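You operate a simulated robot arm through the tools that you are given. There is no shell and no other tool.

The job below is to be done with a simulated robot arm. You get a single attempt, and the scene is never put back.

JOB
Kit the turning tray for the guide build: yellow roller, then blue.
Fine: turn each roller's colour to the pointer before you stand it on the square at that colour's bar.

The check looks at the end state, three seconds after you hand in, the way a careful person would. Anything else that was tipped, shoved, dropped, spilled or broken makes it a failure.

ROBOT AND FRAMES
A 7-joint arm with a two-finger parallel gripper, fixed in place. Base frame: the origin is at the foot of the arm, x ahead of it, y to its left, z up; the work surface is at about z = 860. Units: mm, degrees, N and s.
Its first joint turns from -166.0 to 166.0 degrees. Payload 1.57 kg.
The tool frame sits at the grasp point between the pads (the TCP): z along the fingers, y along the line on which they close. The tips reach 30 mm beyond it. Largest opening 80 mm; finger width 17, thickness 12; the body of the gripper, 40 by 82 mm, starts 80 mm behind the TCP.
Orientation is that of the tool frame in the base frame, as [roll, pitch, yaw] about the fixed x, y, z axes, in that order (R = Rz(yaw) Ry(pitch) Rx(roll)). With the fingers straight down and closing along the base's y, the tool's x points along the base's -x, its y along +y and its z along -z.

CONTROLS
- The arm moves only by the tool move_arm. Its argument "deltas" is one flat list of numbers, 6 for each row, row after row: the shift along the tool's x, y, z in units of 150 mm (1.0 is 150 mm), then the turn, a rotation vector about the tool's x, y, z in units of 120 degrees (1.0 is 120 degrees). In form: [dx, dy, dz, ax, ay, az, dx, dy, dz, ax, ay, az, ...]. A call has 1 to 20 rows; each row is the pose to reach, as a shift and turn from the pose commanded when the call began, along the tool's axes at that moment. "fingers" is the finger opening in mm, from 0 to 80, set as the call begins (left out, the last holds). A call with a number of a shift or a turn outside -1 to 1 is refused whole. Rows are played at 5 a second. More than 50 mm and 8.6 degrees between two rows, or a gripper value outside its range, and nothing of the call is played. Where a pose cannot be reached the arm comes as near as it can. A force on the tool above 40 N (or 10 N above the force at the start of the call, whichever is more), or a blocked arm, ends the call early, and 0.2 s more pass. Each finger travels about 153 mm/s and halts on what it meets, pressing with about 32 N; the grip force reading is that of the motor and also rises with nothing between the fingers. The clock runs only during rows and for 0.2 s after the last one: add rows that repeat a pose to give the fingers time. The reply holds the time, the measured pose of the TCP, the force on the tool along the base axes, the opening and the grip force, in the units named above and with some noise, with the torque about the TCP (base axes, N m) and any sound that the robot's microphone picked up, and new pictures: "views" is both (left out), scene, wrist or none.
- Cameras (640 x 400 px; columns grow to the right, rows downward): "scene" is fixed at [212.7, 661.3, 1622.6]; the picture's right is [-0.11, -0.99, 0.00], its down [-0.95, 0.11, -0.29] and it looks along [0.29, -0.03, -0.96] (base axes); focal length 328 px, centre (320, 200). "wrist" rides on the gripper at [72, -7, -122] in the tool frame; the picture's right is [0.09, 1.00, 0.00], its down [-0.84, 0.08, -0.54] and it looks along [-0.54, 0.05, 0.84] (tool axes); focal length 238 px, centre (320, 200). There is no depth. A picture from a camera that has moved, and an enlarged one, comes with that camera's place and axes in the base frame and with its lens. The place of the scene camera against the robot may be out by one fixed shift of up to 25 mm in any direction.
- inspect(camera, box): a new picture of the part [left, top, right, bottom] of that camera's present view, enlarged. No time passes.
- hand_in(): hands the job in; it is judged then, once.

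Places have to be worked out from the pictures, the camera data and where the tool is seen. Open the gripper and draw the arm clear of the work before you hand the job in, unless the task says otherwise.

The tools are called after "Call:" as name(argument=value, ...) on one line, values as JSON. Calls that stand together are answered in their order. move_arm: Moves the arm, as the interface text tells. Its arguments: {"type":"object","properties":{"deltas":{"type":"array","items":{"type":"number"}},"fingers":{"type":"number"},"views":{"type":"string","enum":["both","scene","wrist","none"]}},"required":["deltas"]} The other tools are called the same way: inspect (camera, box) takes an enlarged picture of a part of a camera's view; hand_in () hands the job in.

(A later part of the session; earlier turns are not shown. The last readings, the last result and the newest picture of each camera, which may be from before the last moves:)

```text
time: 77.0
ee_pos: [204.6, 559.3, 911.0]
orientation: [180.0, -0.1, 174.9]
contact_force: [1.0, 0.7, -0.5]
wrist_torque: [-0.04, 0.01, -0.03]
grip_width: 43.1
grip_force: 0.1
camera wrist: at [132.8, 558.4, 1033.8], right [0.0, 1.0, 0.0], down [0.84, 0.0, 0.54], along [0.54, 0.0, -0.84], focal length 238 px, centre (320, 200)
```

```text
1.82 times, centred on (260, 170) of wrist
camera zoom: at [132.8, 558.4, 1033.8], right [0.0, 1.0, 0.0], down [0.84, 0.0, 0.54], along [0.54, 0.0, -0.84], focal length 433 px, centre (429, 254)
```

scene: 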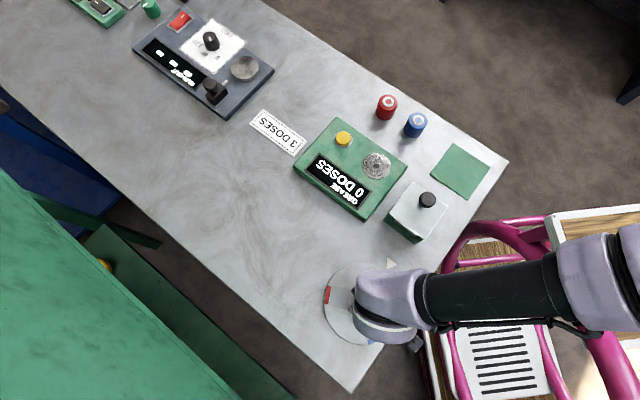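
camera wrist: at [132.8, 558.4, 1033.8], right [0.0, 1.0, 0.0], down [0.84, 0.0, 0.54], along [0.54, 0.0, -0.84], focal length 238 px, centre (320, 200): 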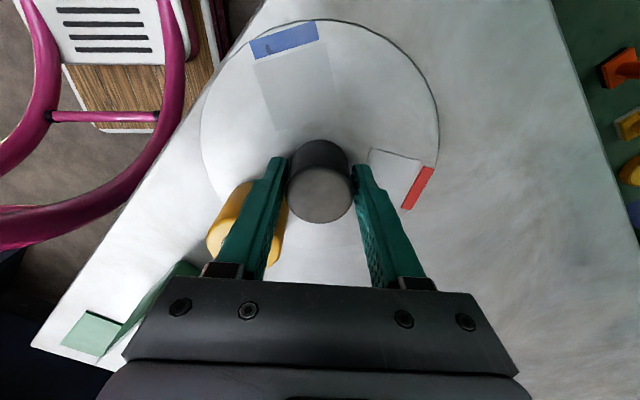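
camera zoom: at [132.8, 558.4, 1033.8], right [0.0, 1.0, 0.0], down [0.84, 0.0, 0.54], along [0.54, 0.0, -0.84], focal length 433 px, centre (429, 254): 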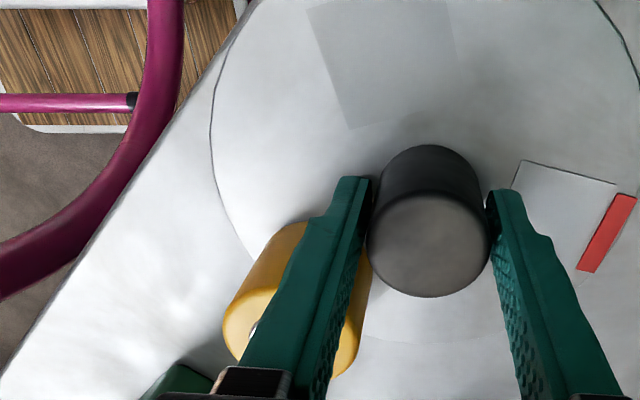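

The fingers are clear of the roller and it hasn't moved. Opening wider and lifting straight up.

Call:
move_arm(deltas=[0, 0, 0, 0, 0, 0, 0, 0, 0, 0, 0, 0, 0, 0, -0.04, 0, 0, 0, 0, 0, -0.12, 0, 0, 0, 0, 0, -0.22, 0, 0, 0, 0, 0, -0.35, 0, 0, 0, 0, 0, -0.5, 0, 0, 0, 0, 0, -0.65, 0, 0, 0, 0, 0, -0.8, 0, 0, 0, 0, 0, -0.92, 0, 0, 0, 0, 0, -1.0, 0, 0, 0, 0, 0, -1.0, 0, 0, 0], fingers=58, views="wrist")

Call:
inspect(camera="wrist", box=[220, 20, 420, 210])

```text
time: 79.6
ee_pos: [205.2, 558.8, 1061.6]
orientation: [180.0, 0.0, 175.1]
contact_force: [1.0, 0.5, 0.1]
wrist_torque: [-0.02, -0.01, 0.0]
grip_width: 57.7
grip_force: 0.0
camera wrist: at [133.0, 558.6, 1184.0], right [0.0, 1.0, 0.0], down [0.84, 0.0, 0.54], along [0.54, 0.0, -0.84], focal length 238 px, centre (320, 200)
```

wrist: 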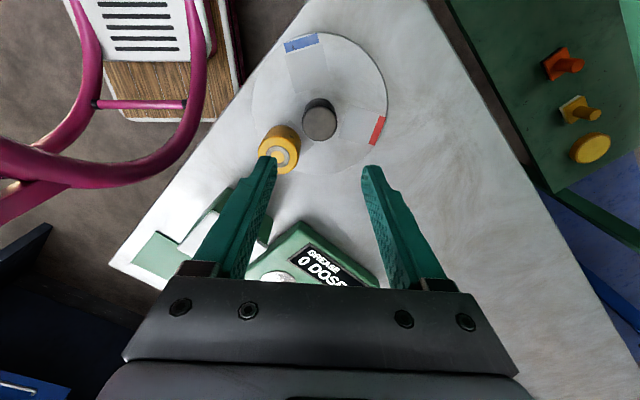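

```text
2.11 times, centred on (320, 115) of wrist
camera zoom: at [133.0, 558.6, 1184.0], right [0.0, 1.0, 0.0], down [0.84, 0.0, 0.54], along [0.54, 0.0, -0.84], focal length 502 px, centre (320, 379)
```

zoom: 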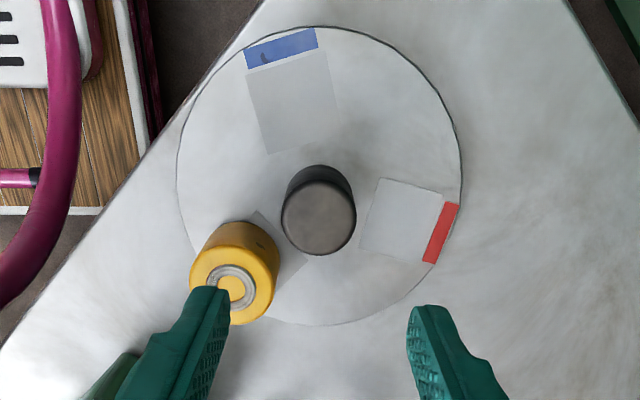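

The tray reads yellow ≈ -45° (aligned), and the displaced roller stands at about (242,510). I'll swing round over it with the tangential gripper orientation and regrasp it.

Call:
move_arm(deltas=[-0.01, -0.01, 0, 0, 0, -0.03, -0.03, -0.03, 0, 0, 0, -0.09, -0.05, -0.05, 0, 0, 0, -0.155, -0.07, -0.075, 0, 0, 0, -0.22, -0.09, -0.1, 0, 0, 0, -0.285, -0.11, -0.125, 0, 0, 0, -0.35, -0.13, -0.15, 0, 0, 0, -0.415, -0.15, -0.17, 0, 0, 0, -0.48, -0.17, -0.19, 0, 0, 0, -0.545, -0.19, -0.21, 0, 0, 0, -0.61, -0.21, -0.235, 0, 0, 0, -0.675, -0.23, -0.255, 0, 0, 0, -0.74, -0.245, -0.275, 0, 0, 0, -0.805, -0.258, -0.29, 0, 0, 0, -0.87, -0.2724, -0.306, 0, 0, 0, -0.93, -0.2724, -0.306, 0, 0, 0, -0.975, -0.2724, -0.306, 0, 0, 0, -1.0, -0.2724, -0.306, 0, 0, 0, -1.0], fingers=80, views="none")

Call:
move_arm(deltas=[0, 0, 0, 0, 0, -0.04, 0, 0, 0, 0, 0, -0.1, 0, 0, 0, 0, 0, -0.15, 0, 0, 0, 0, 0, -0.167, 0, 0, 0, 0, 0, -0.167], fingers=80, views="wrist")

Call:
inspect(camera="wrist", box=[220, 20, 420, 210])

```text
time: 83.4
ee_pos: [241.8, 508.8, 1060.6]
orientation: [-180.0, 0.1, -65.0]
contact_force: [0.3, -0.2, 0.8]
wrist_torque: [-0.01, -0.01, 0.01]
grip_width: 79.9
grip_force: 0.0
```

```text
time: 84.6
ee_pos: [241.9, 509.0, 1060.8]
orientation: [180.0, 0.0, -45.0]
contact_force: [-0.7, -0.1, 0.3]
wrist_torque: [-0.01, 0.01, -0.01]
grip_width: 79.8
grip_force: 0.0
camera wrist: at [297.6, 463.3, 1183.6], right [-0.64, -0.77, 0.0], down [-0.65, 0.54, 0.54], along [-0.42, 0.35, -0.84], focal length 238 px, centre (320, 200)
```

wrist: 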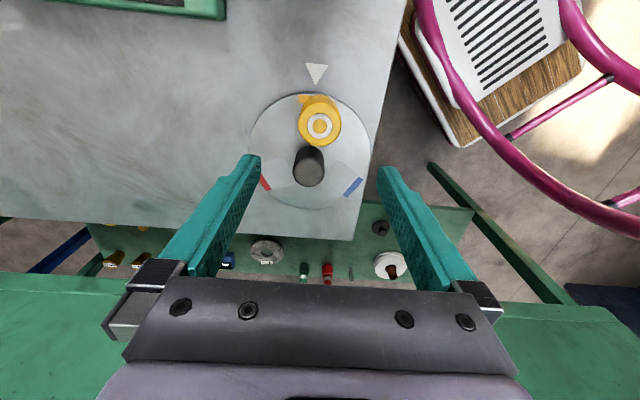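

```text
2.11 times, centred on (320, 115) of wrist
camera zoom: at [297.6, 463.3, 1183.6], right [-0.64, -0.77, 0.0], down [-0.65, 0.54, 0.54], along [-0.42, 0.35, -0.84], focal length 502 px, centre (320, 379)
```

zoom: 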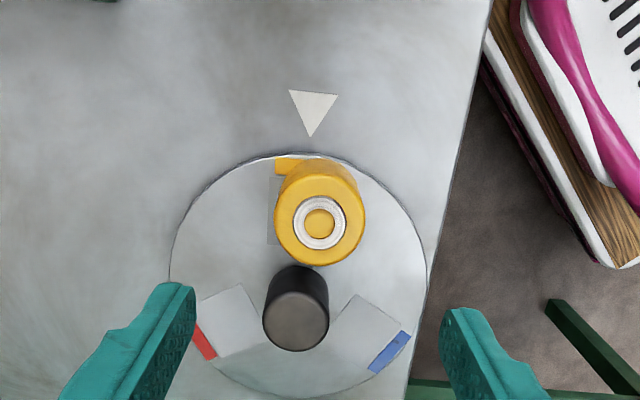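

The roller's centre is at ≈(241.7,510.4), upright; the fingers straddle it well away from the knob. Lowering over it to z≈911.

Call:
move_arm(deltas=[-0.0057, -0.0047, 0.06, 0, 0, 0, -0.0057, -0.0047, 0.16, 0, 0, 0, -0.0057, -0.0047, 0.3, 0, 0, 0, -0.0057, -0.0047, 0.45, 0, 0, 0, -0.0057, -0.0047, 0.6, 0, 0, 0, -0.0057, -0.0047, 0.74, 0, 0, 0, -0.0057, -0.0047, 0.86, 0, 0, 0, -0.0057, -0.0047, 0.95, 0, 0, 0, -0.0057, -0.0047, 1.0, 0, 0, 0, -0.0057, -0.0047, 1.0, 0, 0, 0], fingers=80, views="wrist")

Call:
inspect(camera="wrist", box=[220, 60, 420, 260])

```text
time: 86.8
ee_pos: [242.3, 510.9, 911.4]
orientation: [-180.0, 0.0, -45.1]
contact_force: [0.4, 0.6, 0.8]
wrist_torque: [-0.01, 0.01, -0.01]
grip_width: 80.0
grip_force: 0.2
camera wrist: at [297.6, 464.4, 1033.7], right [-0.64, -0.77, 0.0], down [-0.65, 0.54, 0.54], along [-0.42, 0.35, -0.84], focal length 238 px, centre (320, 200)
```

wrist: 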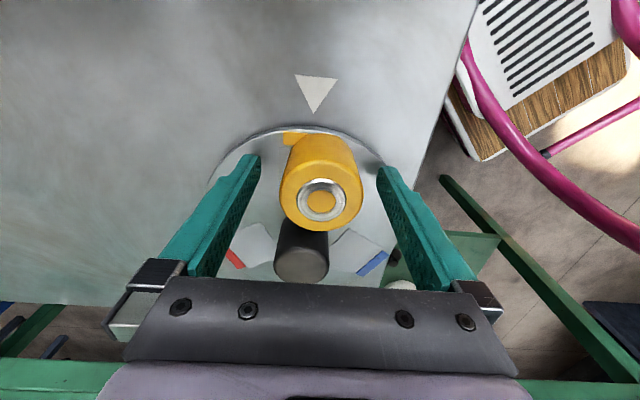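

```text
2.00 times, centred on (320, 160) of wrist
camera zoom: at [297.6, 464.4, 1033.7], right [-0.64, -0.77, 0.0], down [-0.65, 0.54, 0.54], along [-0.42, 0.35, -0.84], focal length 477 px, centre (320, 280)
```

zoom: 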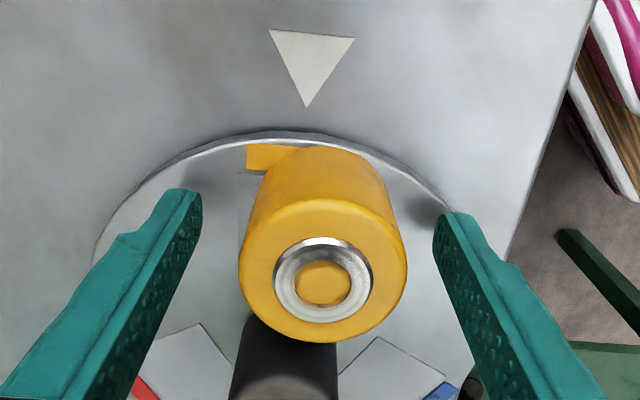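

Well centred between the fingers. Closing on the yellow roller.

Call:
move_arm(deltas=[0, 0, 0, 0, 0, 0, 0, 0, 0, 0, 0, 0, 0, 0, 0, 0, 0, 0, 0, 0, 0, 0, 0, 0], fingers=30, views="none")

Call:
move_arm(deltas=[0, 0, -0.02, 0, 0, 0, 0, 0, -0.05, 0, 0, 0, 0, 0, -0.09, 0, 0, 0, 0, 0, -0.12, 0, 0, 0, 0, 0, -0.133, 0, 0, 0, 0, 0, -0.133, 0, 0, 0], fingers=30, views="wrist")

Call:
inspect(camera="wrist", box=[220, 60, 420, 260])

```text
time: 87.8
ee_pos: [241.5, 511.5, 910.5]
orientation: [-180.0, -0.1, -45.1]
contact_force: [-0.4, 0.0, -0.2]
wrist_torque: [0.06, 0.01, 0.0]
grip_width: 47.3
grip_force: 32.4
```

```text
time: 89.2
ee_pos: [240.6, 510.2, 931.4]
orientation: [-180.0, 0.1, -45.0]
contact_force: [0.1, -0.4, -3.2]
wrist_torque: [0.0, -0.02, 0.03]
grip_width: 47.4
grip_force: 32.0
camera wrist: at [297.2, 464.1, 1053.9], right [-0.64, -0.77, 0.0], down [-0.65, 0.54, 0.54], along [-0.42, 0.35, -0.84], focal length 238 px, centre (320, 200)
```

wrist: 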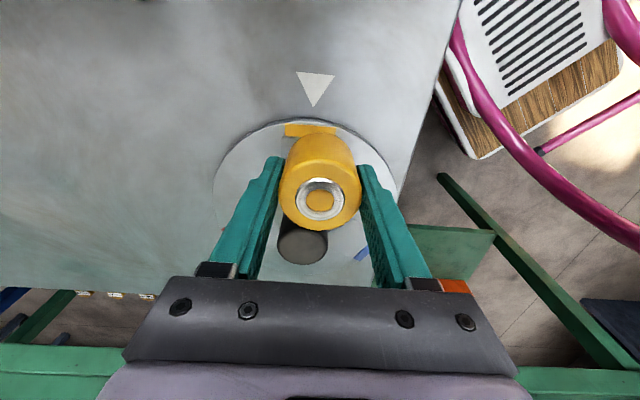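

```text
2.00 times, centred on (320, 160) of wrist
camera zoom: at [297.2, 464.1, 1053.9], right [-0.64, -0.77, 0.0], down [-0.65, 0.54, 0.54], along [-0.42, 0.35, -0.84], focal length 477 px, centre (320, 280)
```

zoom: 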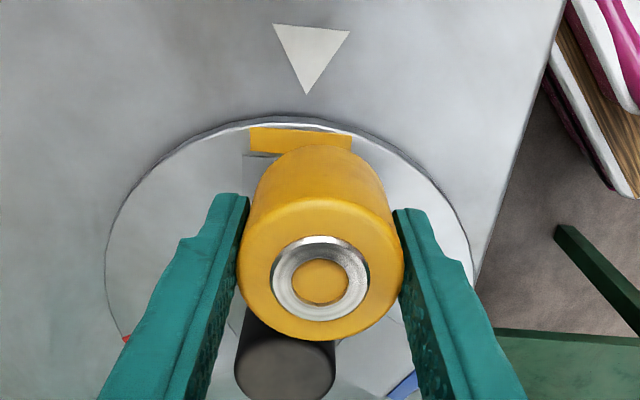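

Lifted cleanly with the roller upright and centred in the pads. Moving it 12 mm back over the yellow square centre, then lowering to just above contact.

Call:
move_arm(deltas=[-0.02, -0.02, 0, 0, 0, 0, -0.04, -0.04, 0, 0, 0, 0, -0.0575, -0.0566, 0, 0, 0, 0, -0.0575, -0.0566, 0, 0, 0, 0], fingers=30, views="wrist")

Call:
inspect(camera="wrist", box=[220, 60, 420, 260])

```text
time: 90.2
ee_pos: [241.6, 522.9, 930.9]
orientation: [-179.9, 0.1, -45.0]
contact_force: [-0.3, -0.8, -2.7]
wrist_torque: [0.02, 0.0, -0.03]
grip_width: 47.2
grip_force: 32.3
camera wrist: at [297.2, 476.5, 1054.2], right [-0.64, -0.77, 0.0], down [-0.65, 0.54, 0.54], along [-0.42, 0.35, -0.84], focal length 238 px, centre (320, 200)
```

wrist: 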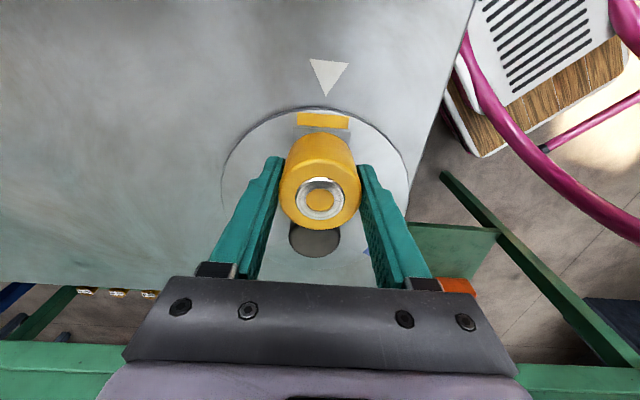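

```text
2.00 times, centred on (320, 160) of wrist
camera zoom: at [297.2, 476.5, 1054.2], right [-0.64, -0.77, 0.0], down [-0.65, 0.54, 0.54], along [-0.42, 0.35, -0.84], focal length 477 px, centre (320, 280)
```

zoom: 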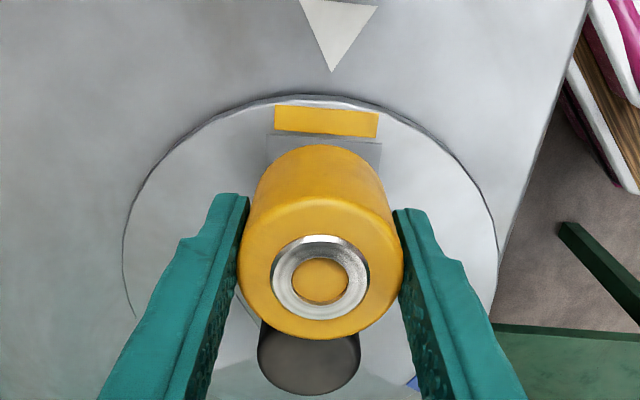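

The roller is over the square within about 0.5 mm. Lowering to near-contact.

Call:
move_arm(deltas=[0, -0.003, 0.02, 0, 0, 0, 0, -0.003, 0.05, 0, 0, 0, 0, -0.003, 0.08, 0, 0, 0, 0, -0.003, 0.105, 0, 0, 0, 0, -0.003, 0.122, 0, 0, 0, 0, -0.003, 0.132, 0, 0, 0, 0, -0.003, 0.132, 0, 0, 0], fingers=30, views="none")

Call:
move_arm(deltas=[0, 0, 0.0035, 0, 0, 0, 0, 0, 0.0035, 0, 0, 0], fingers=30, views="wrist")

```text
time: 91.8
ee_pos: [242.2, 522.8, 913.9]
orientation: [-179.8, 0.2, -45.1]
contact_force: [2.3, -5.2, 23.2]
wrist_torque: [-0.51, 0.32, 0.07]
grip_width: 47.3
grip_force: 32.1
```

```text
time: 92.4
ee_pos: [241.1, 523.9, 911.0]
orientation: [-179.9, 0.1, -45.0]
contact_force: [0.0, 2.5, 19.0]
wrist_torque: [-0.12, 0.32, -0.12]
grip_width: 47.4
grip_force: 32.8
camera wrist: at [297.4, 477.1, 1034.0], right [-0.64, -0.77, 0.0], down [-0.65, 0.54, 0.54], along [-0.42, 0.35, -0.84], focal length 238 px, centre (320, 200)
```

wrist: 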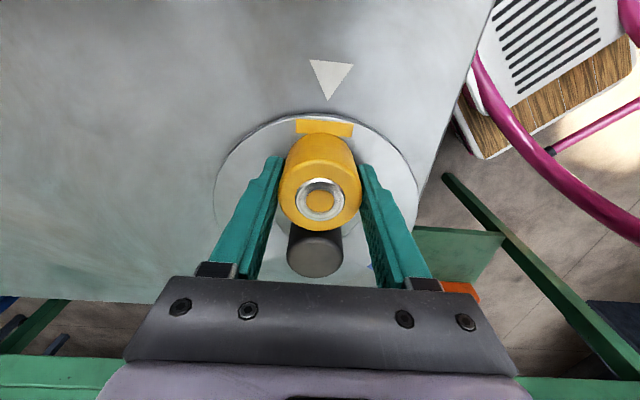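

Contact again at ~20 N, so it's on the tray. Easing the load off, then releasing with a moderate opening.

Call:
move_arm(deltas=[0, 0, -0.005, 0, 0, 0, 0, 0, -0.009, 0, 0, 0, 0, 0, -0.009, 0, 0, 0], fingers=30, views="none")

Call:
move_arm(deltas=[0, 0, 0, 0, 0, 0, 0, 0, 0, 0, 0, 0, 0, 0, 0, 0, 0, 0], fingers=68, views="wrist")

Call:
inspect(camera="wrist", box=[220, 60, 420, 260])

```text
time: 93.2
ee_pos: [243.2, 522.4, 911.2]
orientation: [179.9, -0.1, -45.0]
contact_force: [-0.8, 0.0, -2.7]
wrist_torque: [-0.02, 0.02, 0.0]
grip_width: 47.3
grip_force: 32.5
```

```text
time: 94.0
ee_pos: [241.9, 523.1, 911.7]
orientation: [180.0, 0.0, -45.0]
contact_force: [0.7, -0.6, -0.9]
wrist_torque: [0.01, 0.0, -0.04]
grip_width: 68.0
grip_force: 0.1
camera wrist: at [297.8, 476.7, 1034.9], right [-0.64, -0.77, 0.0], down [-0.65, 0.54, 0.54], along [-0.42, 0.35, -0.84], focal length 238 px, centre (320, 200)
```

wrist: 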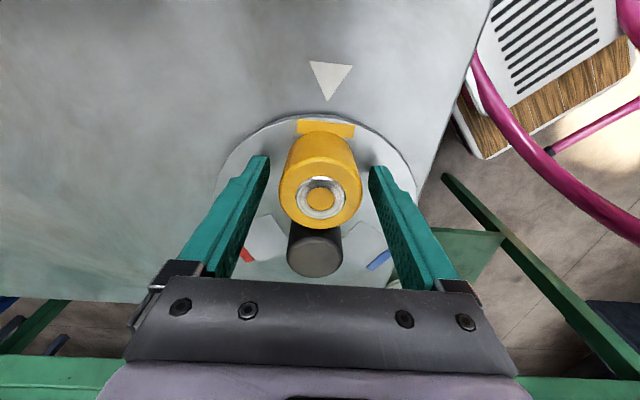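

```text
2.00 times, centred on (320, 160) of wrist
camera zoom: at [297.8, 476.7, 1034.9], right [-0.64, -0.77, 0.0], down [-0.65, 0.54, 0.54], along [-0.42, 0.35, -0.84], focal length 477 px, centre (320, 280)
```

zoom: 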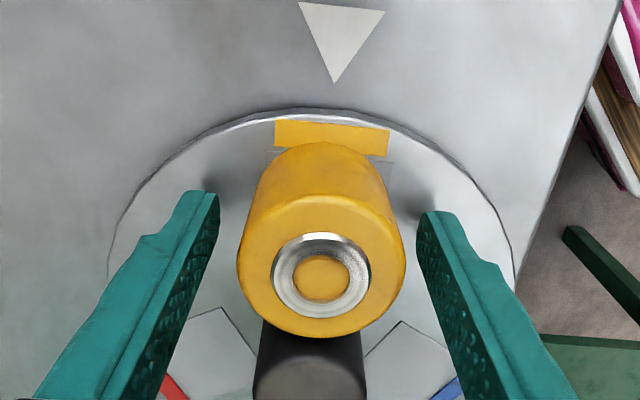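

Yellow is seated again: upright and centred on its square. Lifting straight up and then swinging round over the knob with the fingers set across from the roller, ready to turn anticlockwise this time.

Call:
move_arm(deltas=[0, 0, -0.03, 0, 0, 0, 0, 0, -0.1, 0, 0, 0, 0, 0, -0.2, 0, 0, 0, 0, 0, -0.32, 0, 0, 0, 0, 0, -0.46, 0, 0, 0, 0, 0, -0.6, 0, 0, 0, 0, 0, -0.75, 0, 0, 0, 0, 0, -0.88, 0, 0, 0, 0, 0, -0.97, 0, 0, 0, 0, 0, -1.0, 0, 0, 0, 0, 0, -1.0, 0, 0, 0], fingers=68, views="wrist")

Call:
inspect(camera="wrist", box=[220, 40, 420, 220])

```text
time: 96.4
ee_pos: [242.7, 522.8, 1063.0]
orientation: [-180.0, 0.0, -45.0]
contact_force: [-0.1, -0.2, -0.6]
wrist_torque: [-0.01, -0.01, 0.01]
grip_width: 68.0
grip_force: 0.1
camera wrist: at [297.8, 476.6, 1185.3], right [-0.64, -0.77, 0.0], down [-0.65, 0.54, 0.54], along [-0.42, 0.35, -0.84], focal length 238 px, centre (320, 200)
```

wrist: 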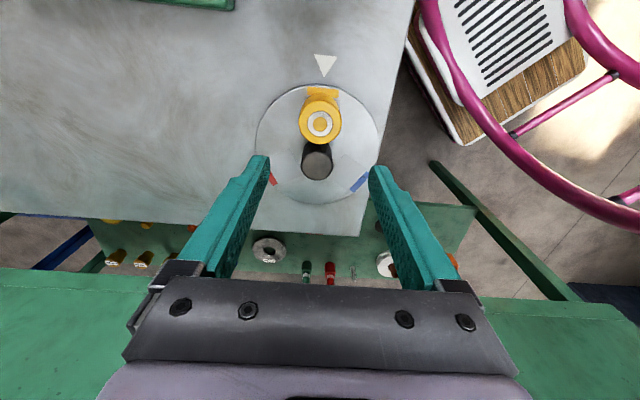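

```text
2.22 times, centred on (320, 130) of wrist
camera zoom: at [297.8, 476.6, 1185.3], right [-0.64, -0.77, 0.0], down [-0.65, 0.54, 0.54], along [-0.42, 0.35, -0.84], focal length 530 px, centre (320, 356)
```

zoom: 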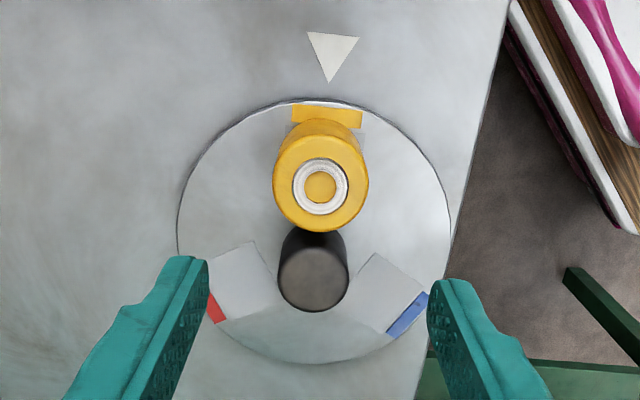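

Yellow looks well seated (roller rim overlapping the square evenly). Now swinging the gripper back over the knob, rotating clockwise to yaw −28 in two steps at height.

Call:
move_arm(deltas=[-0.02, 0, 0, 0, 0, 0.03, -0.05, 0, 0, 0, 0, 0.09, -0.08, 0.001, 0, 0, 0, 0.155, -0.11, 0.001, 0, 0, 0, 0.22, -0.14, 0.002, 0, 0, 0, 0.285, -0.17, 0.002, 0, 0, 0, 0.35, -0.2, 0.003, 0, 0, 0, 0.415, -0.23, 0.004, 0, 0, 0, 0.48, -0.26, 0.004, 0, 0, 0, 0.545, -0.28, 0.005, 0, 0, 0, 0.61, -0.3, 0.005, 0, 0, 0, 0.675, -0.32, 0.006, 0, 0, 0, 0.74, -0.343, 0.006, 0, 0, 0, 0.805, -0.343, 0.006, 0, 0, 0, 0.87, -0.343, 0.006, 0, 0, 0, 0.935, -0.343, 0.006, 0, 0, 0, 0.98, -0.343, 0.006, 0, 0, 0, 1.0], fingers=80, views="none")

Call:
move_arm(deltas=[0, 0, 0, 0, 0, 0.04, 0, 0, 0, 0, 0, 0.1, 0, 0, 0, 0, 0, 0.16, 0, 0, 0, 0, 0, 0.22, 0, 0, 0, 0, 0, 0.28, 0, 0, 0, 0, 0, 0.33, 0, 0, 0, 0, 0, 0.358, 0, 0, 0, 0, 0, 0.358], fingers=80, views="wrist")

Call:
inspect(camera="wrist", box=[220, 20, 420, 210])

```text
time: 100.0
ee_pos: [205.8, 559.5, 1062.3]
orientation: [-180.0, 0.0, -165.1]
contact_force: [1.4, -0.5, 0.0]
wrist_torque: [-0.01, 0.01, 0.04]
grip_width: 80.2
grip_force: 0.0
```

```text
time: 101.8
ee_pos: [206.5, 558.5, 1062.3]
orientation: [-180.0, -0.1, 152.0]
contact_force: [0.7, 0.5, -1.6]
wrist_torque: [0.0, -0.03, -0.01]
grip_width: 80.1
grip_force: 0.0
camera wrist: at [138.4, 586.4, 1185.0], right [0.39, 0.92, 0.0], down [0.78, -0.32, 0.54], along [0.5, -0.21, -0.84], focal length 238 px, centre (320, 200)
```

wrist: 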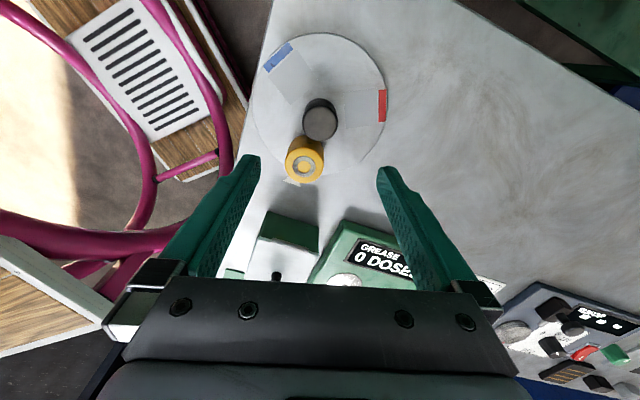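

```text
2.11 times, centred on (320, 115) of wrist
camera zoom: at [138.4, 586.4, 1185.0], right [0.39, 0.92, 0.0], down [0.78, -0.32, 0.54], along [0.5, -0.21, -0.84], focal length 502 px, centre (320, 379)
```

zoom: 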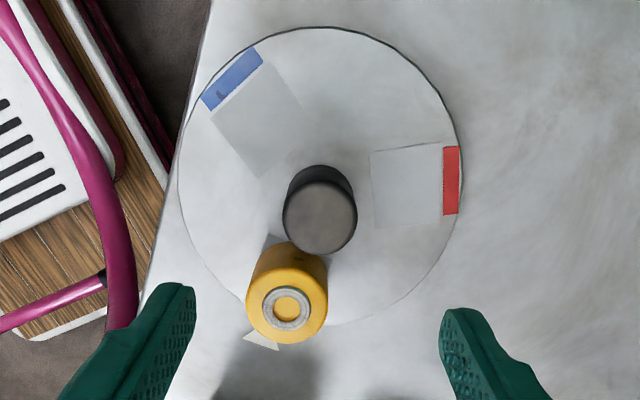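

TCP is at (205.3,558.8) over the knob, roller 50 mm off to the side of the finger line, tray still at yellow. Lowering around the knob.

Call:
move_arm(deltas=[0.001, -0.0027, 0.06, 0, 0, 0, 0.001, -0.0027, 0.16, 0, 0, 0, 0.001, -0.0027, 0.3, 0, 0, 0, 0.001, -0.0027, 0.45, 0, 0, 0, 0.001, -0.0027, 0.6, 0, 0, 0, 0.001, -0.0027, 0.74, 0, 0, 0, 0.001, -0.0027, 0.86, 0, 0, 0, 0.001, -0.0027, 0.95, 0, 0, 0, 0.001, -0.0027, 1.0, 0, 0, 0, 0.001, -0.0027, 1.0, 0, 0, 0], fingers=80, views="wrist")

Call:
inspect(camera="wrist", box=[180, 0, 460, 280])

```text
time: 104.0
ee_pos: [204.7, 559.3, 912.1]
orientation: [180.0, 0.0, 152.0]
contact_force: [1.2, -0.7, 0.2]
wrist_torque: [0.03, 0.01, 0.04]
grip_width: 80.0
grip_force: 0.0
camera wrist: at [138.0, 585.9, 1035.0], right [0.39, 0.92, 0.0], down [0.78, -0.32, 0.54], along [0.5, -0.21, -0.84], focal length 238 px, centre (320, 200)
```

wrist: 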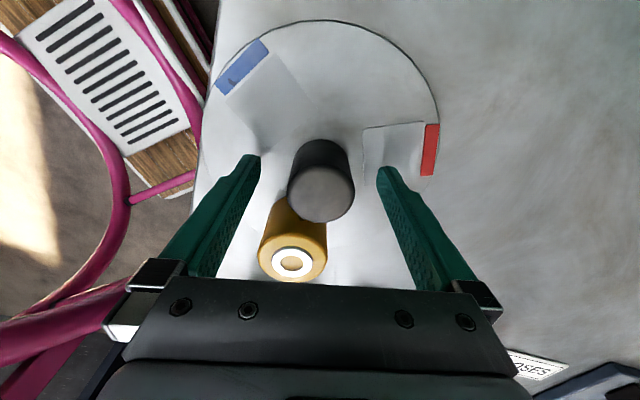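

```text
1.43 times, centred on (320, 140) of wrist
camera zoom: at [138.0, 585.9, 1035.0], right [0.39, 0.92, 0.0], down [0.78, -0.32, 0.54], along [0.5, -0.21, -0.84], focal length 340 px, centre (320, 286)
```

zoom: 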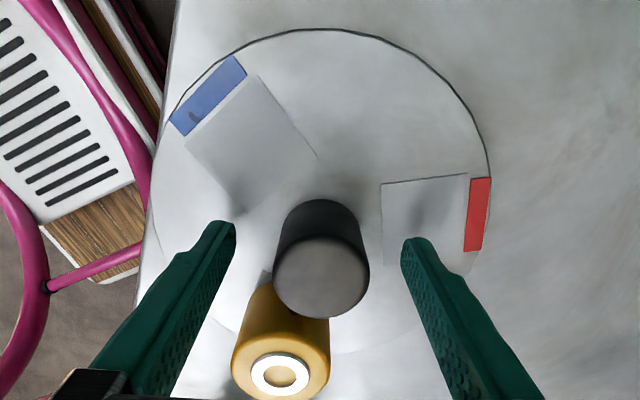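

Roller and knob are both clear of the open fingers. Closing on the knob.

Call:
move_arm(deltas=[0, 0, 0, 0, 0, 0, 0, 0, 0, 0, 0, 0, 0, 0, 0, 0, 0, 0, 0, 0, 0, 0, 0, 0], fingers=20, views="none")

```text
time: 105.0
ee_pos: [204.7, 558.7, 911.6]
orientation: [180.0, 0.0, 152.0]
contact_force: [2.0, 6.3, -2.1]
wrist_torque: [0.18, 0.0, 0.01]
grip_width: 38.8
grip_force: 44.3
```

Good grip with small forces. I'll test with a 15° anticlockwise turn first to confirm the disc follows.

Call:
move_arm(deltas=[0, 0.0035, 0, 0, 0, -0.01, 0, 0.0035, 0, 0, 0, -0.03, 0, 0.0035, 0, 0, 0, -0.055, 0, 0.0035, 0, 0, 0, -0.08, 0, 0.0035, 0, 0, 0, -0.105, 0, 0.0035, 0, 0, 0, -0.12, 0, 0.0035, 0, 0, 0, -0.125], fingers=20, views="wrist")

Call:
inspect(camera="wrist", box=[180, 0, 460, 280])

```text
time: 106.6
ee_pos: [204.5, 558.2, 912.2]
orientation: [-180.0, 0.0, 167.0]
contact_force: [1.2, -4.7, 7.4]
wrist_torque: [-0.18, 0.06, -0.01]
grip_width: 38.8
grip_force: 44.1
camera wrist: at [133.3, 568.1, 1035.0], right [0.13, 0.99, 0.0], down [0.83, -0.11, 0.54], along [0.54, -0.07, -0.84], focal length 238 px, centre (320, 200)
```

wrist: 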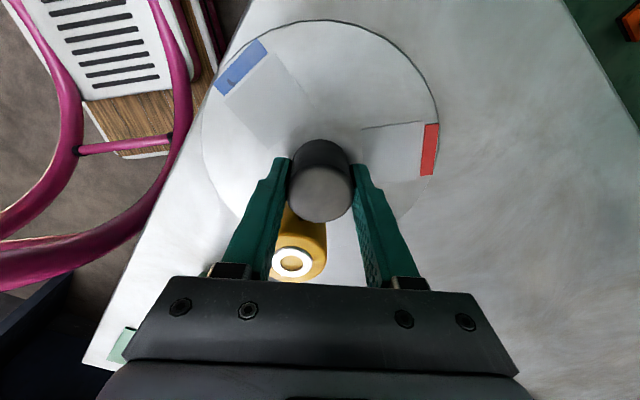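

```text
1.43 times, centred on (320, 140) of wrist
camera zoom: at [133.3, 568.1, 1035.0], right [0.13, 0.99, 0.0], down [0.83, -0.11, 0.54], along [0.54, -0.07, -0.84], focal length 340 px, centre (320, 286)
```

zoom: 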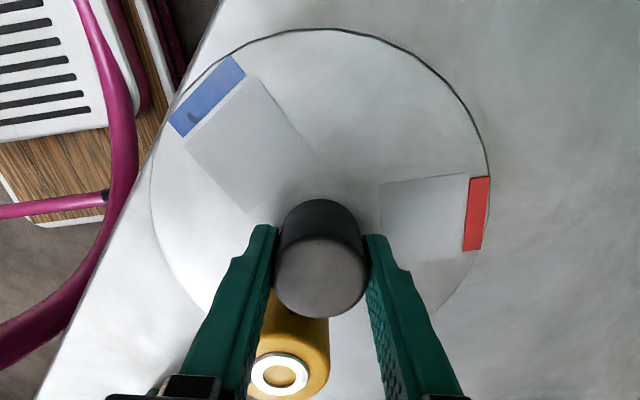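

The disc and roller follow anticlockwise. Continuing smoothly by 100°, leaving ~5° for a final trim.

Call:
move_arm(deltas=[0, 0, 0, 0, 0, -0.01, 0, 0, 0, 0, 0, -0.035, 0, 0, 0, 0, 0, -0.07, 0, 0, 0, 0, 0, -0.115, 0, 0, 0, 0, 0, -0.165, 0, 0, 0, 0, 0, -0.215, 0, 0, 0, 0, 0, -0.265, 0, 0, 0, 0, 0, -0.315, 0, 0, 0, 0, 0, -0.365, 0, 0, 0, 0, 0, -0.415, 0, 0, 0, 0, 0, -0.465, 0, 0, 0, 0, 0, -0.515, 0, 0, 0, 0, 0, -0.565, 0, 0, 0, 0, 0, -0.615, 0, 0, 0, 0, 0, -0.665, 0, 0, 0, 0, 0, -0.715, 0, 0, 0, 0, 0, -0.76, 0, 0, 0, 0, 0, -0.8, 0, 0, 0, 0, 0, -0.825, 0, 0, 0, 0, 0, -0.8333], fingers=20, views="both")

Call:
inspect(camera="wrist", box=[180, 0, 460, 280])

Call:
inspect(camera="scene", box=[310, 240, 440, 360])

```text
time: 110.8
ee_pos: [205.8, 559.4, 912.0]
orientation: [-180.0, 0.0, -92.9]
contact_force: [2.7, -8.8, 6.7]
wrist_torque: [0.25, -0.38, 0.03]
grip_width: 38.7
grip_force: 44.3
camera wrist: at [208.0, 486.5, 1034.9], right [-1.0, -0.04, 0.0], down [-0.03, 0.84, 0.54], along [-0.02, 0.54, -0.84], focal length 238 px, centre (320, 200)
```

scene: 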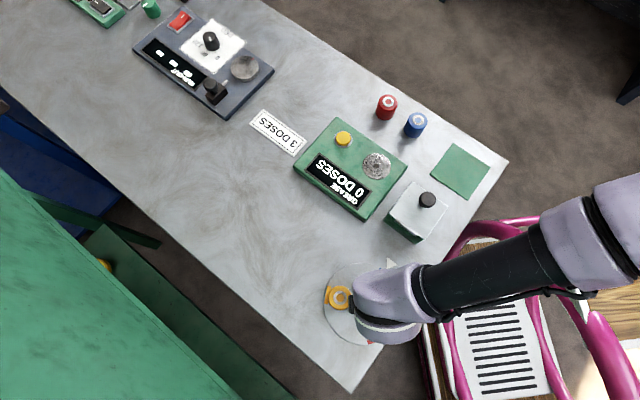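
wrist: 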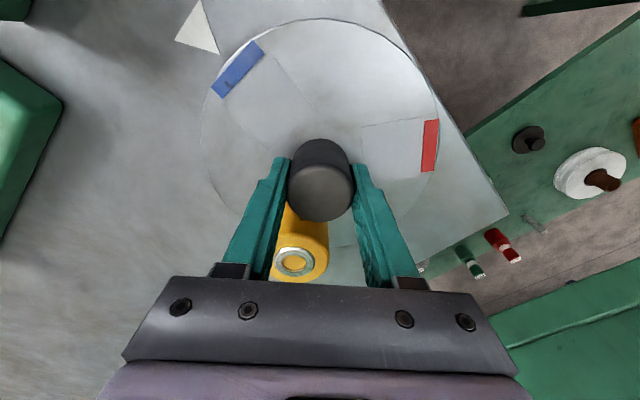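

```text
1.43 times, centred on (320, 140) of wrist
camera zoom: at [208.0, 486.5, 1034.9], right [-1.0, -0.04, 0.0], down [-0.03, 0.84, 0.54], along [-0.02, 0.54, -0.84], focal length 340 px, centre (320, 286)
```

zoom: 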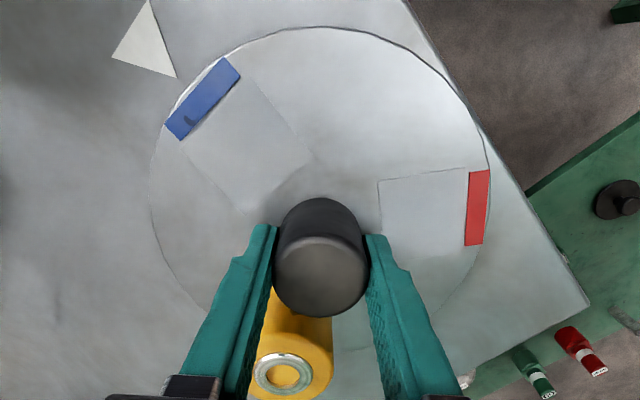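

```text
3.33 times, centred on (375, 300) of scene
camera zoom: at [212.7, 661.3, 1622.6], right [-0.11, -0.99, 0.0], down [-0.95, 0.11, -0.29], along [0.29, -0.03, -0.96], focal length 1094 px, centre (137, -133)
```

zoom: 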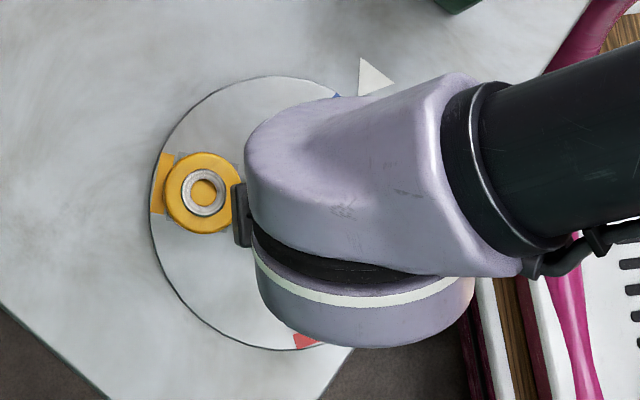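

Roller still standing on the disc; blue reads about -48° and needs ≈3.3° more to the pointer. Trimming.

Call:
move_arm(deltas=[0, 0, 0, 0, 0, -0.006, 0, 0, 0, 0, 0, -0.014, 0, 0, 0, 0, 0, -0.022, 0, 0, 0, 0, 0, -0.0275, 0, 0, 0, 0, 0, -0.0275], fingers=20, views="wrist")

Call:
inspect(camera="scene", box=[310, 240, 440, 360])

Call:
inspect(camera="wrist", box=[180, 0, 460, 280])

```text
time: 112.0
ee_pos: [205.0, 559.0, 912.4]
orientation: [180.0, 0.0, -89.7]
contact_force: [1.9, -8.1, 5.9]
wrist_torque: [-0.35, 0.06, 0.0]
grip_width: 38.8
grip_force: 44.2
camera wrist: at [212.2, 486.8, 1034.9], right [-1.0, -0.1, 0.0], down [-0.08, 0.84, 0.54], along [-0.05, 0.54, -0.84], focal length 238 px, centre (320, 200)
```

wrist: 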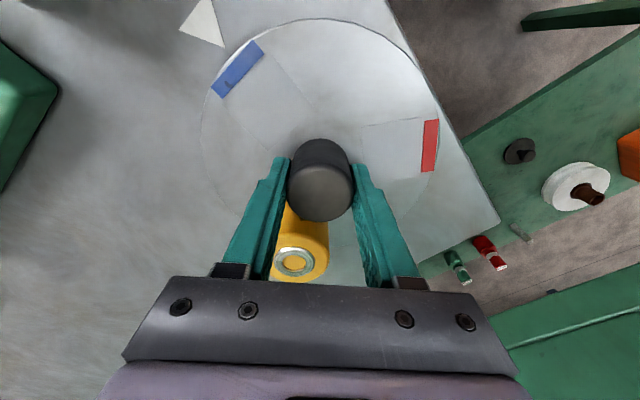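

```text
3.33 times, centred on (375, 300) of scene
camera zoom: at [212.7, 661.3, 1622.6], right [-0.11, -0.99, 0.0], down [-0.95, 0.11, -0.29], along [0.29, -0.03, -0.96], focal length 1094 px, centre (137, -133)
```

zoom: 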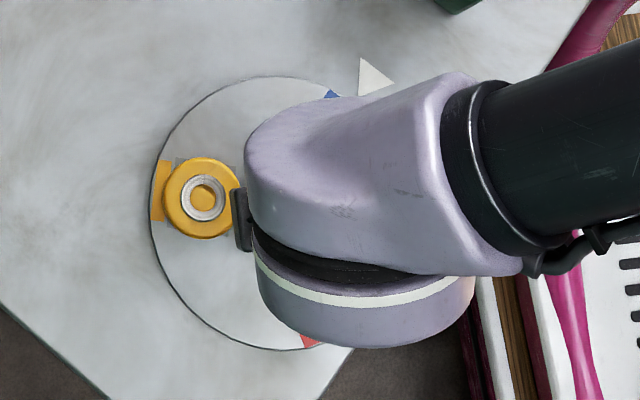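

```text
1.43 times, centred on (320, 140) of wrist
camera zoom: at [212.2, 486.8, 1034.9], right [-1.0, -0.1, 0.0], down [-0.08, 0.84, 0.54], along [-0.05, 0.54, -0.84], focal length 340 px, centre (320, 286)
```

zoom: 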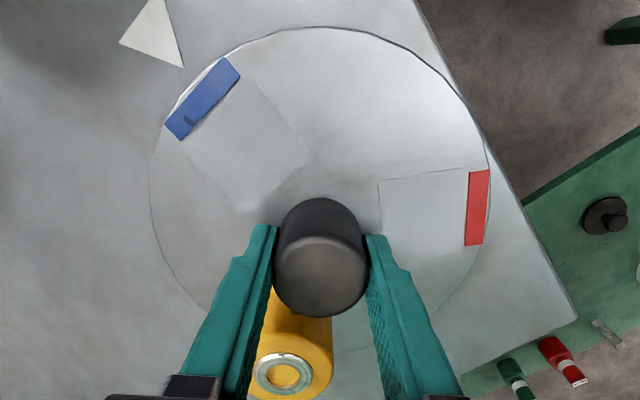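

Blue and the pointer both read ≈-45°, and the scene view shows yellow's bar exactly where the left bar stood when aligned. Releasing the knob and lifting straight up.

Call:
move_arm(deltas=[0, 0, 0, 0, 0, 0, 0, 0, 0, 0, 0, 0, 0, 0, -0.04, 0, 0, 0, 0, 0, -0.12, 0, 0, 0, 0, 0, -0.22, 0, 0, 0, 0, 0, -0.35, 0, 0, 0, 0, 0, -0.5, 0, 0, 0, 0, 0, -0.65, 0, 0, 0, 0, 0, -0.8, 0, 0, 0, 0, 0, -0.92, 0, 0, 0, 0, 0, -1.0, 0, 0, 0, 0, 0, -1.0, 0, 0, 0], fingers=70, views="wrist")

Call:
inspect(camera="wrist", box=[220, 20, 420, 210])

```text
time: 114.6
ee_pos: [205.3, 559.3, 1061.8]
orientation: [-179.9, 0.0, -89.7]
contact_force: [0.7, -1.1, -0.2]
wrist_torque: [0.0, 0.0, -0.02]
grip_width: 69.7
grip_force: 0.1
camera wrist: at [212.0, 487.0, 1184.7], right [-1.0, -0.1, 0.0], down [-0.08, 0.84, 0.54], along [-0.05, 0.54, -0.84], focal length 238 px, centre (320, 200)
```

wrist: 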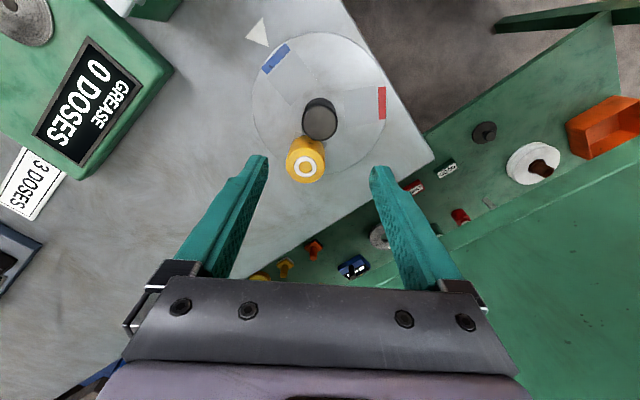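

```text
2.11 times, centred on (320, 115) of wrist
camera zoom: at [212.0, 487.0, 1184.7], right [-1.0, -0.1, 0.0], down [-0.08, 0.84, 0.54], along [-0.05, 0.54, -0.84], focal length 502 px, centre (320, 379)
```

zoom: 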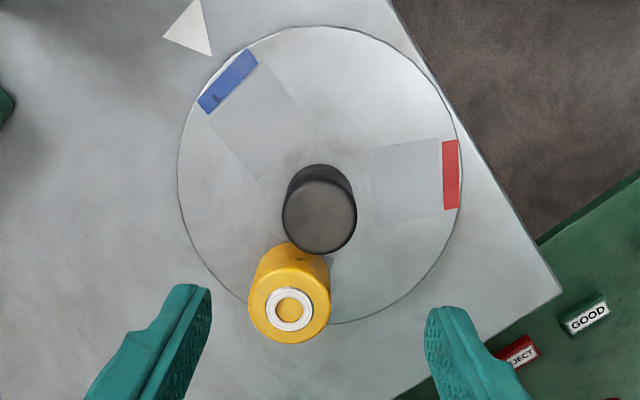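

Blue is at the pointer and yellow is standing on its own square. Now heading over to the blue roller, turning the gripper across the row.

Call:
move_arm(deltas=[0.015, -0.03, 0, 0, 0, 0.01, 0.04, -0.08, 0, 0, 0, 0.03, 0.08, -0.15, 0, 0, 0, 0.055, 0.12, -0.23, 0, 0, 0, 0.085, 0.16, -0.31, 0, 0, 0, 0.115, 0.2, -0.39, 0, 0, 0, 0.145, 0.24, -0.47, 0, 0, 0, 0.175, 0.28, -0.55, 0, 0, 0, 0.205, 0.32, -0.63, 0, 0, 0, 0.235, 0.36, -0.71, 0, 0, 0, 0.265, 0.4, -0.78, 0, 0, 0, 0.295, 0.435, -0.85, 0, 0, 0, 0.32, 0.4578, -0.893, 0, 0, 0, 0.336], fingers=80, views="none")

Call:
move_arm(deltas=[-0.01, -0.06, 0, 0, 0, 0, -0.04, -0.17, 0, 0, 0, 0, -0.07, -0.3, 0, 0, 0, 0, -0.1, -0.43, 0, 0, 0, 0, -0.13, -0.56, 0, 0, 0, 0, -0.16, -0.69, 0, 0, 0, 0, -0.19, -0.81, 0, 0, 0, 0, -0.215, -0.91, 0, 0, 0, 0, -0.229, -0.978, 0, 0, 0, 0], fingers=80, views="none")

Call:
move_arm(deltas=[-0.01, -0.06, 0, 0, 0, 0, -0.04, -0.17, 0, 0, 0, 0, -0.07, -0.3, 0, 0, 0, 0, -0.1, -0.43, 0, 0, 0, 0, -0.13, -0.56, 0, 0, 0, 0, -0.16, -0.69, 0, 0, 0, 0, -0.19, -0.81, 0, 0, 0, 0, -0.215, -0.91, 0, 0, 0, 0, -0.229, -0.978, 0, 0, 0, 0, -0.229, -0.978, 0, 0, 0, 0], fingers=80, views="both")

Call:
inspect(camera="wrist", box=[220, 40, 420, 220])

Call:
inspect(camera="scene", box=[310, 240, 440, 360])

```text
time: 117.4
ee_pos: [337.8, 490.2, 1062.4]
orientation: [179.9, 0.0, -129.9]
contact_force: [-0.2, 0.2, -0.7]
wrist_torque: [-0.01, 0.0, 0.02]
grip_width: 80.0
grip_force: 0.1
```

```text
time: 119.4
ee_pos: [473.0, 422.2, 1062.8]
orientation: [180.0, 0.0, -130.0]
contact_force: [-0.8, 0.2, 0.1]
wrist_torque: [-0.02, 0.0, -0.01]
grip_width: 80.1
grip_force: 0.1
```

```text
time: 121.6
ee_pos: [608.0, 355.6, 1063.0]
orientation: [-180.0, 0.0, -130.1]
contact_force: [-0.2, -0.6, 0.0]
wrist_torque: [-0.05, 0.0, 0.04]
grip_width: 80.3
grip_force: 0.1
camera wrist: at [567.3, 295.7, 1185.0], right [-0.82, 0.57, 0.0], down [0.48, 0.69, 0.54], along [0.31, 0.45, -0.84], focal length 238 px, centre (320, 200)
```

scene: 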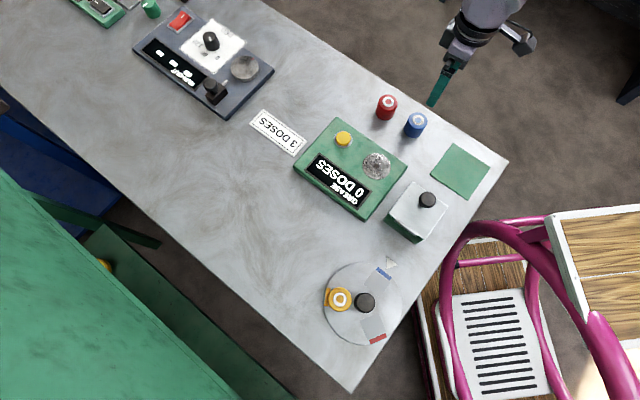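
wrist: 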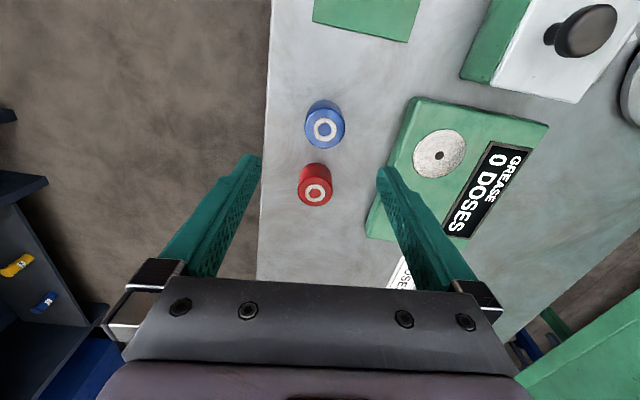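

```text
2.22 times, centred on (320, 130) of wrist
camera zoom: at [567.3, 295.7, 1185.0], right [-0.82, 0.57, 0.0], down [0.48, 0.69, 0.54], along [0.31, 0.45, -0.84], focal length 530 px, centre (320, 356)
```

zoom: 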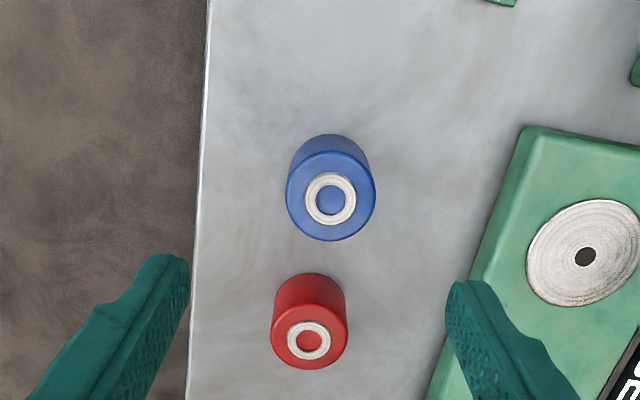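

```text
3.33 times, centred on (375, 300) of scene
camera zoom: at [212.7, 661.3, 1622.6], right [-0.11, -0.99, 0.0], down [-0.95, 0.11, -0.29], along [0.29, -0.03, -0.96], focal length 1094 px, centre (137, -133)
```

zoom: 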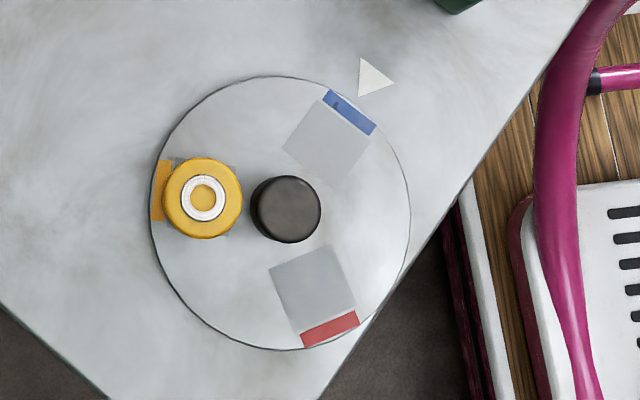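

Scene view confirms blue's bar is at the pointer and yellow is centred on its square. The blue roller is at ≈(608.6,365.6); moving over it and lowering to z≈980.

Call:
move_arm(deltas=[-0.03, 0.02, 0.05, 0, 0, 0, -0.0538, 0.0427, 0.15, 0, 0, 0, -0.0538, 0.0427, 0.28, 0, 0, 0, -0.0538, 0.0427, 0.4, 0, 0, 0, -0.0538, 0.0427, 0.5, 0, 0, 0, -0.0538, 0.0427, 0.553, 0, 0, 0, -0.0538, 0.0427, 0.553, 0, 0, 0], fingers=80, views="wrist")

Call:
inspect(camera="wrist", box=[220, 80, 420, 230])

```text
time: 123.2
ee_pos: [608.5, 366.7, 980.0]
orientation: [180.0, 0.0, -130.0]
contact_force: [0.4, 0.6, -0.1]
wrist_torque: [0.02, -0.01, -0.01]
grip_width: 79.9
grip_force: 0.0
camera wrist: at [567.4, 306.4, 1101.8], right [-0.82, 0.57, 0.0], down [0.48, 0.69, 0.54], along [0.31, 0.45, -0.84], focal length 238 px, centre (320, 200)
```

wrist: 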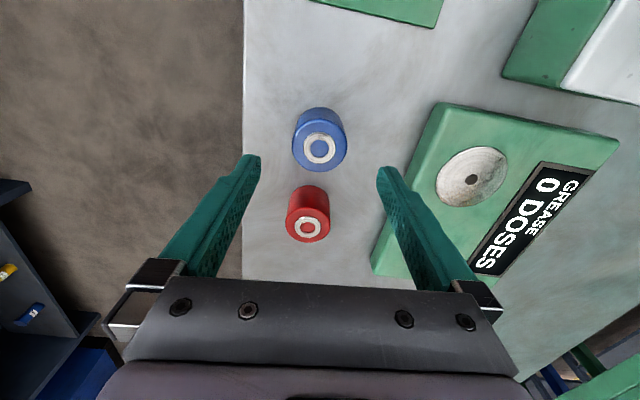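

```text
2.67 times, centred on (320, 155) of wrist
camera zoom: at [567.4, 306.4, 1101.8], right [-0.82, 0.57, 0.0], down [0.48, 0.69, 0.54], along [0.31, 0.45, -0.84], focal length 636 px, centre (320, 320)
```

zoom: 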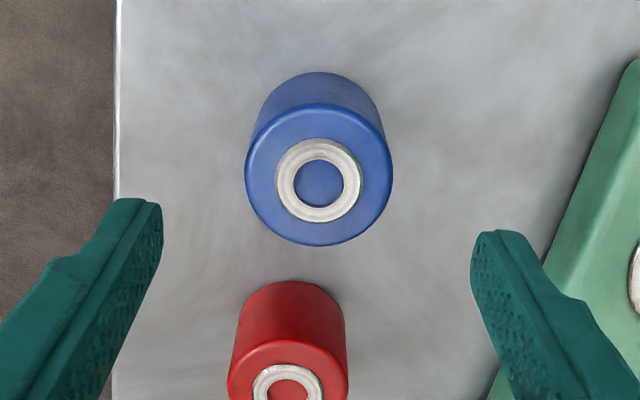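

Centred to within 1 mm, red roller 87 mm away and clear. Lowering to z≈897 around the blue roller.

Call:
move_arm(deltas=[0.0023, -0.005, 0.06, 0, 0, 0, 0.0023, -0.005, 0.15, 0, 0, 0, 0.0023, -0.005, 0.26, 0, 0, 0, 0.0023, -0.005, 0.37, 0, 0, 0, 0.0023, -0.005, 0.46, 0, 0, 0, 0.0023, -0.005, 0.53, 0, 0, 0, 0.0023, -0.005, 0.552, 0, 0, 0, 0.0023, -0.005, 0.552, 0, 0, 0], fingers=80, views="wrist")

```text
time: 125.0
ee_pos: [609.3, 364.9, 895.8]
orientation: [-180.0, 0.0, -130.1]
contact_force: [-0.3, -0.3, -0.2]
wrist_torque: [0.01, 0.06, 0.01]
grip_width: 80.0
grip_force: 0.1
camera wrist: at [567.7, 305.3, 1019.1], right [-0.82, 0.57, 0.0], down [0.48, 0.69, 0.54], along [0.31, 0.45, -0.84], focal length 238 px, centre (320, 200)
```

wrist: 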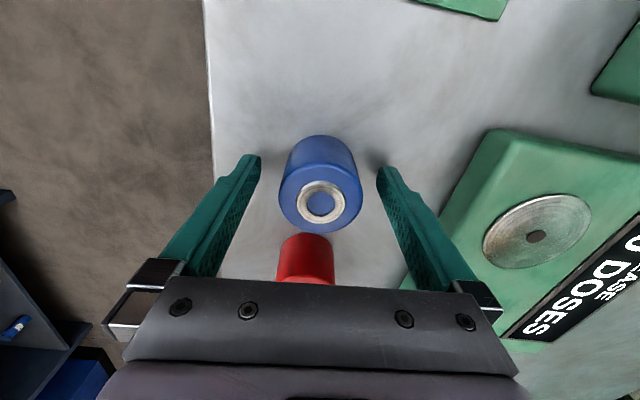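

Nicely straddled. I'll enlarge to check the fore-aft centring before closing.

Call:
inspect(camera="wrist", box=[260, 120, 380, 240])

```text
3.33 times, centred on (320, 180) of wrist
camera zoom: at [567.7, 305.3, 1019.1], right [-0.82, 0.57, 0.0], down [0.48, 0.69, 0.54], along [0.31, 0.45, -0.84], focal length 794 px, centre (320, 267)
```

zoom: 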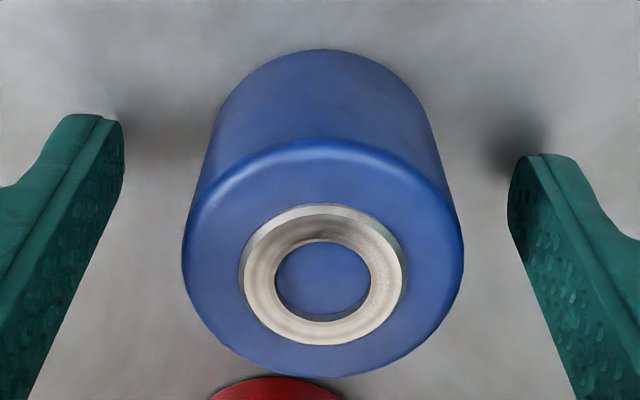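

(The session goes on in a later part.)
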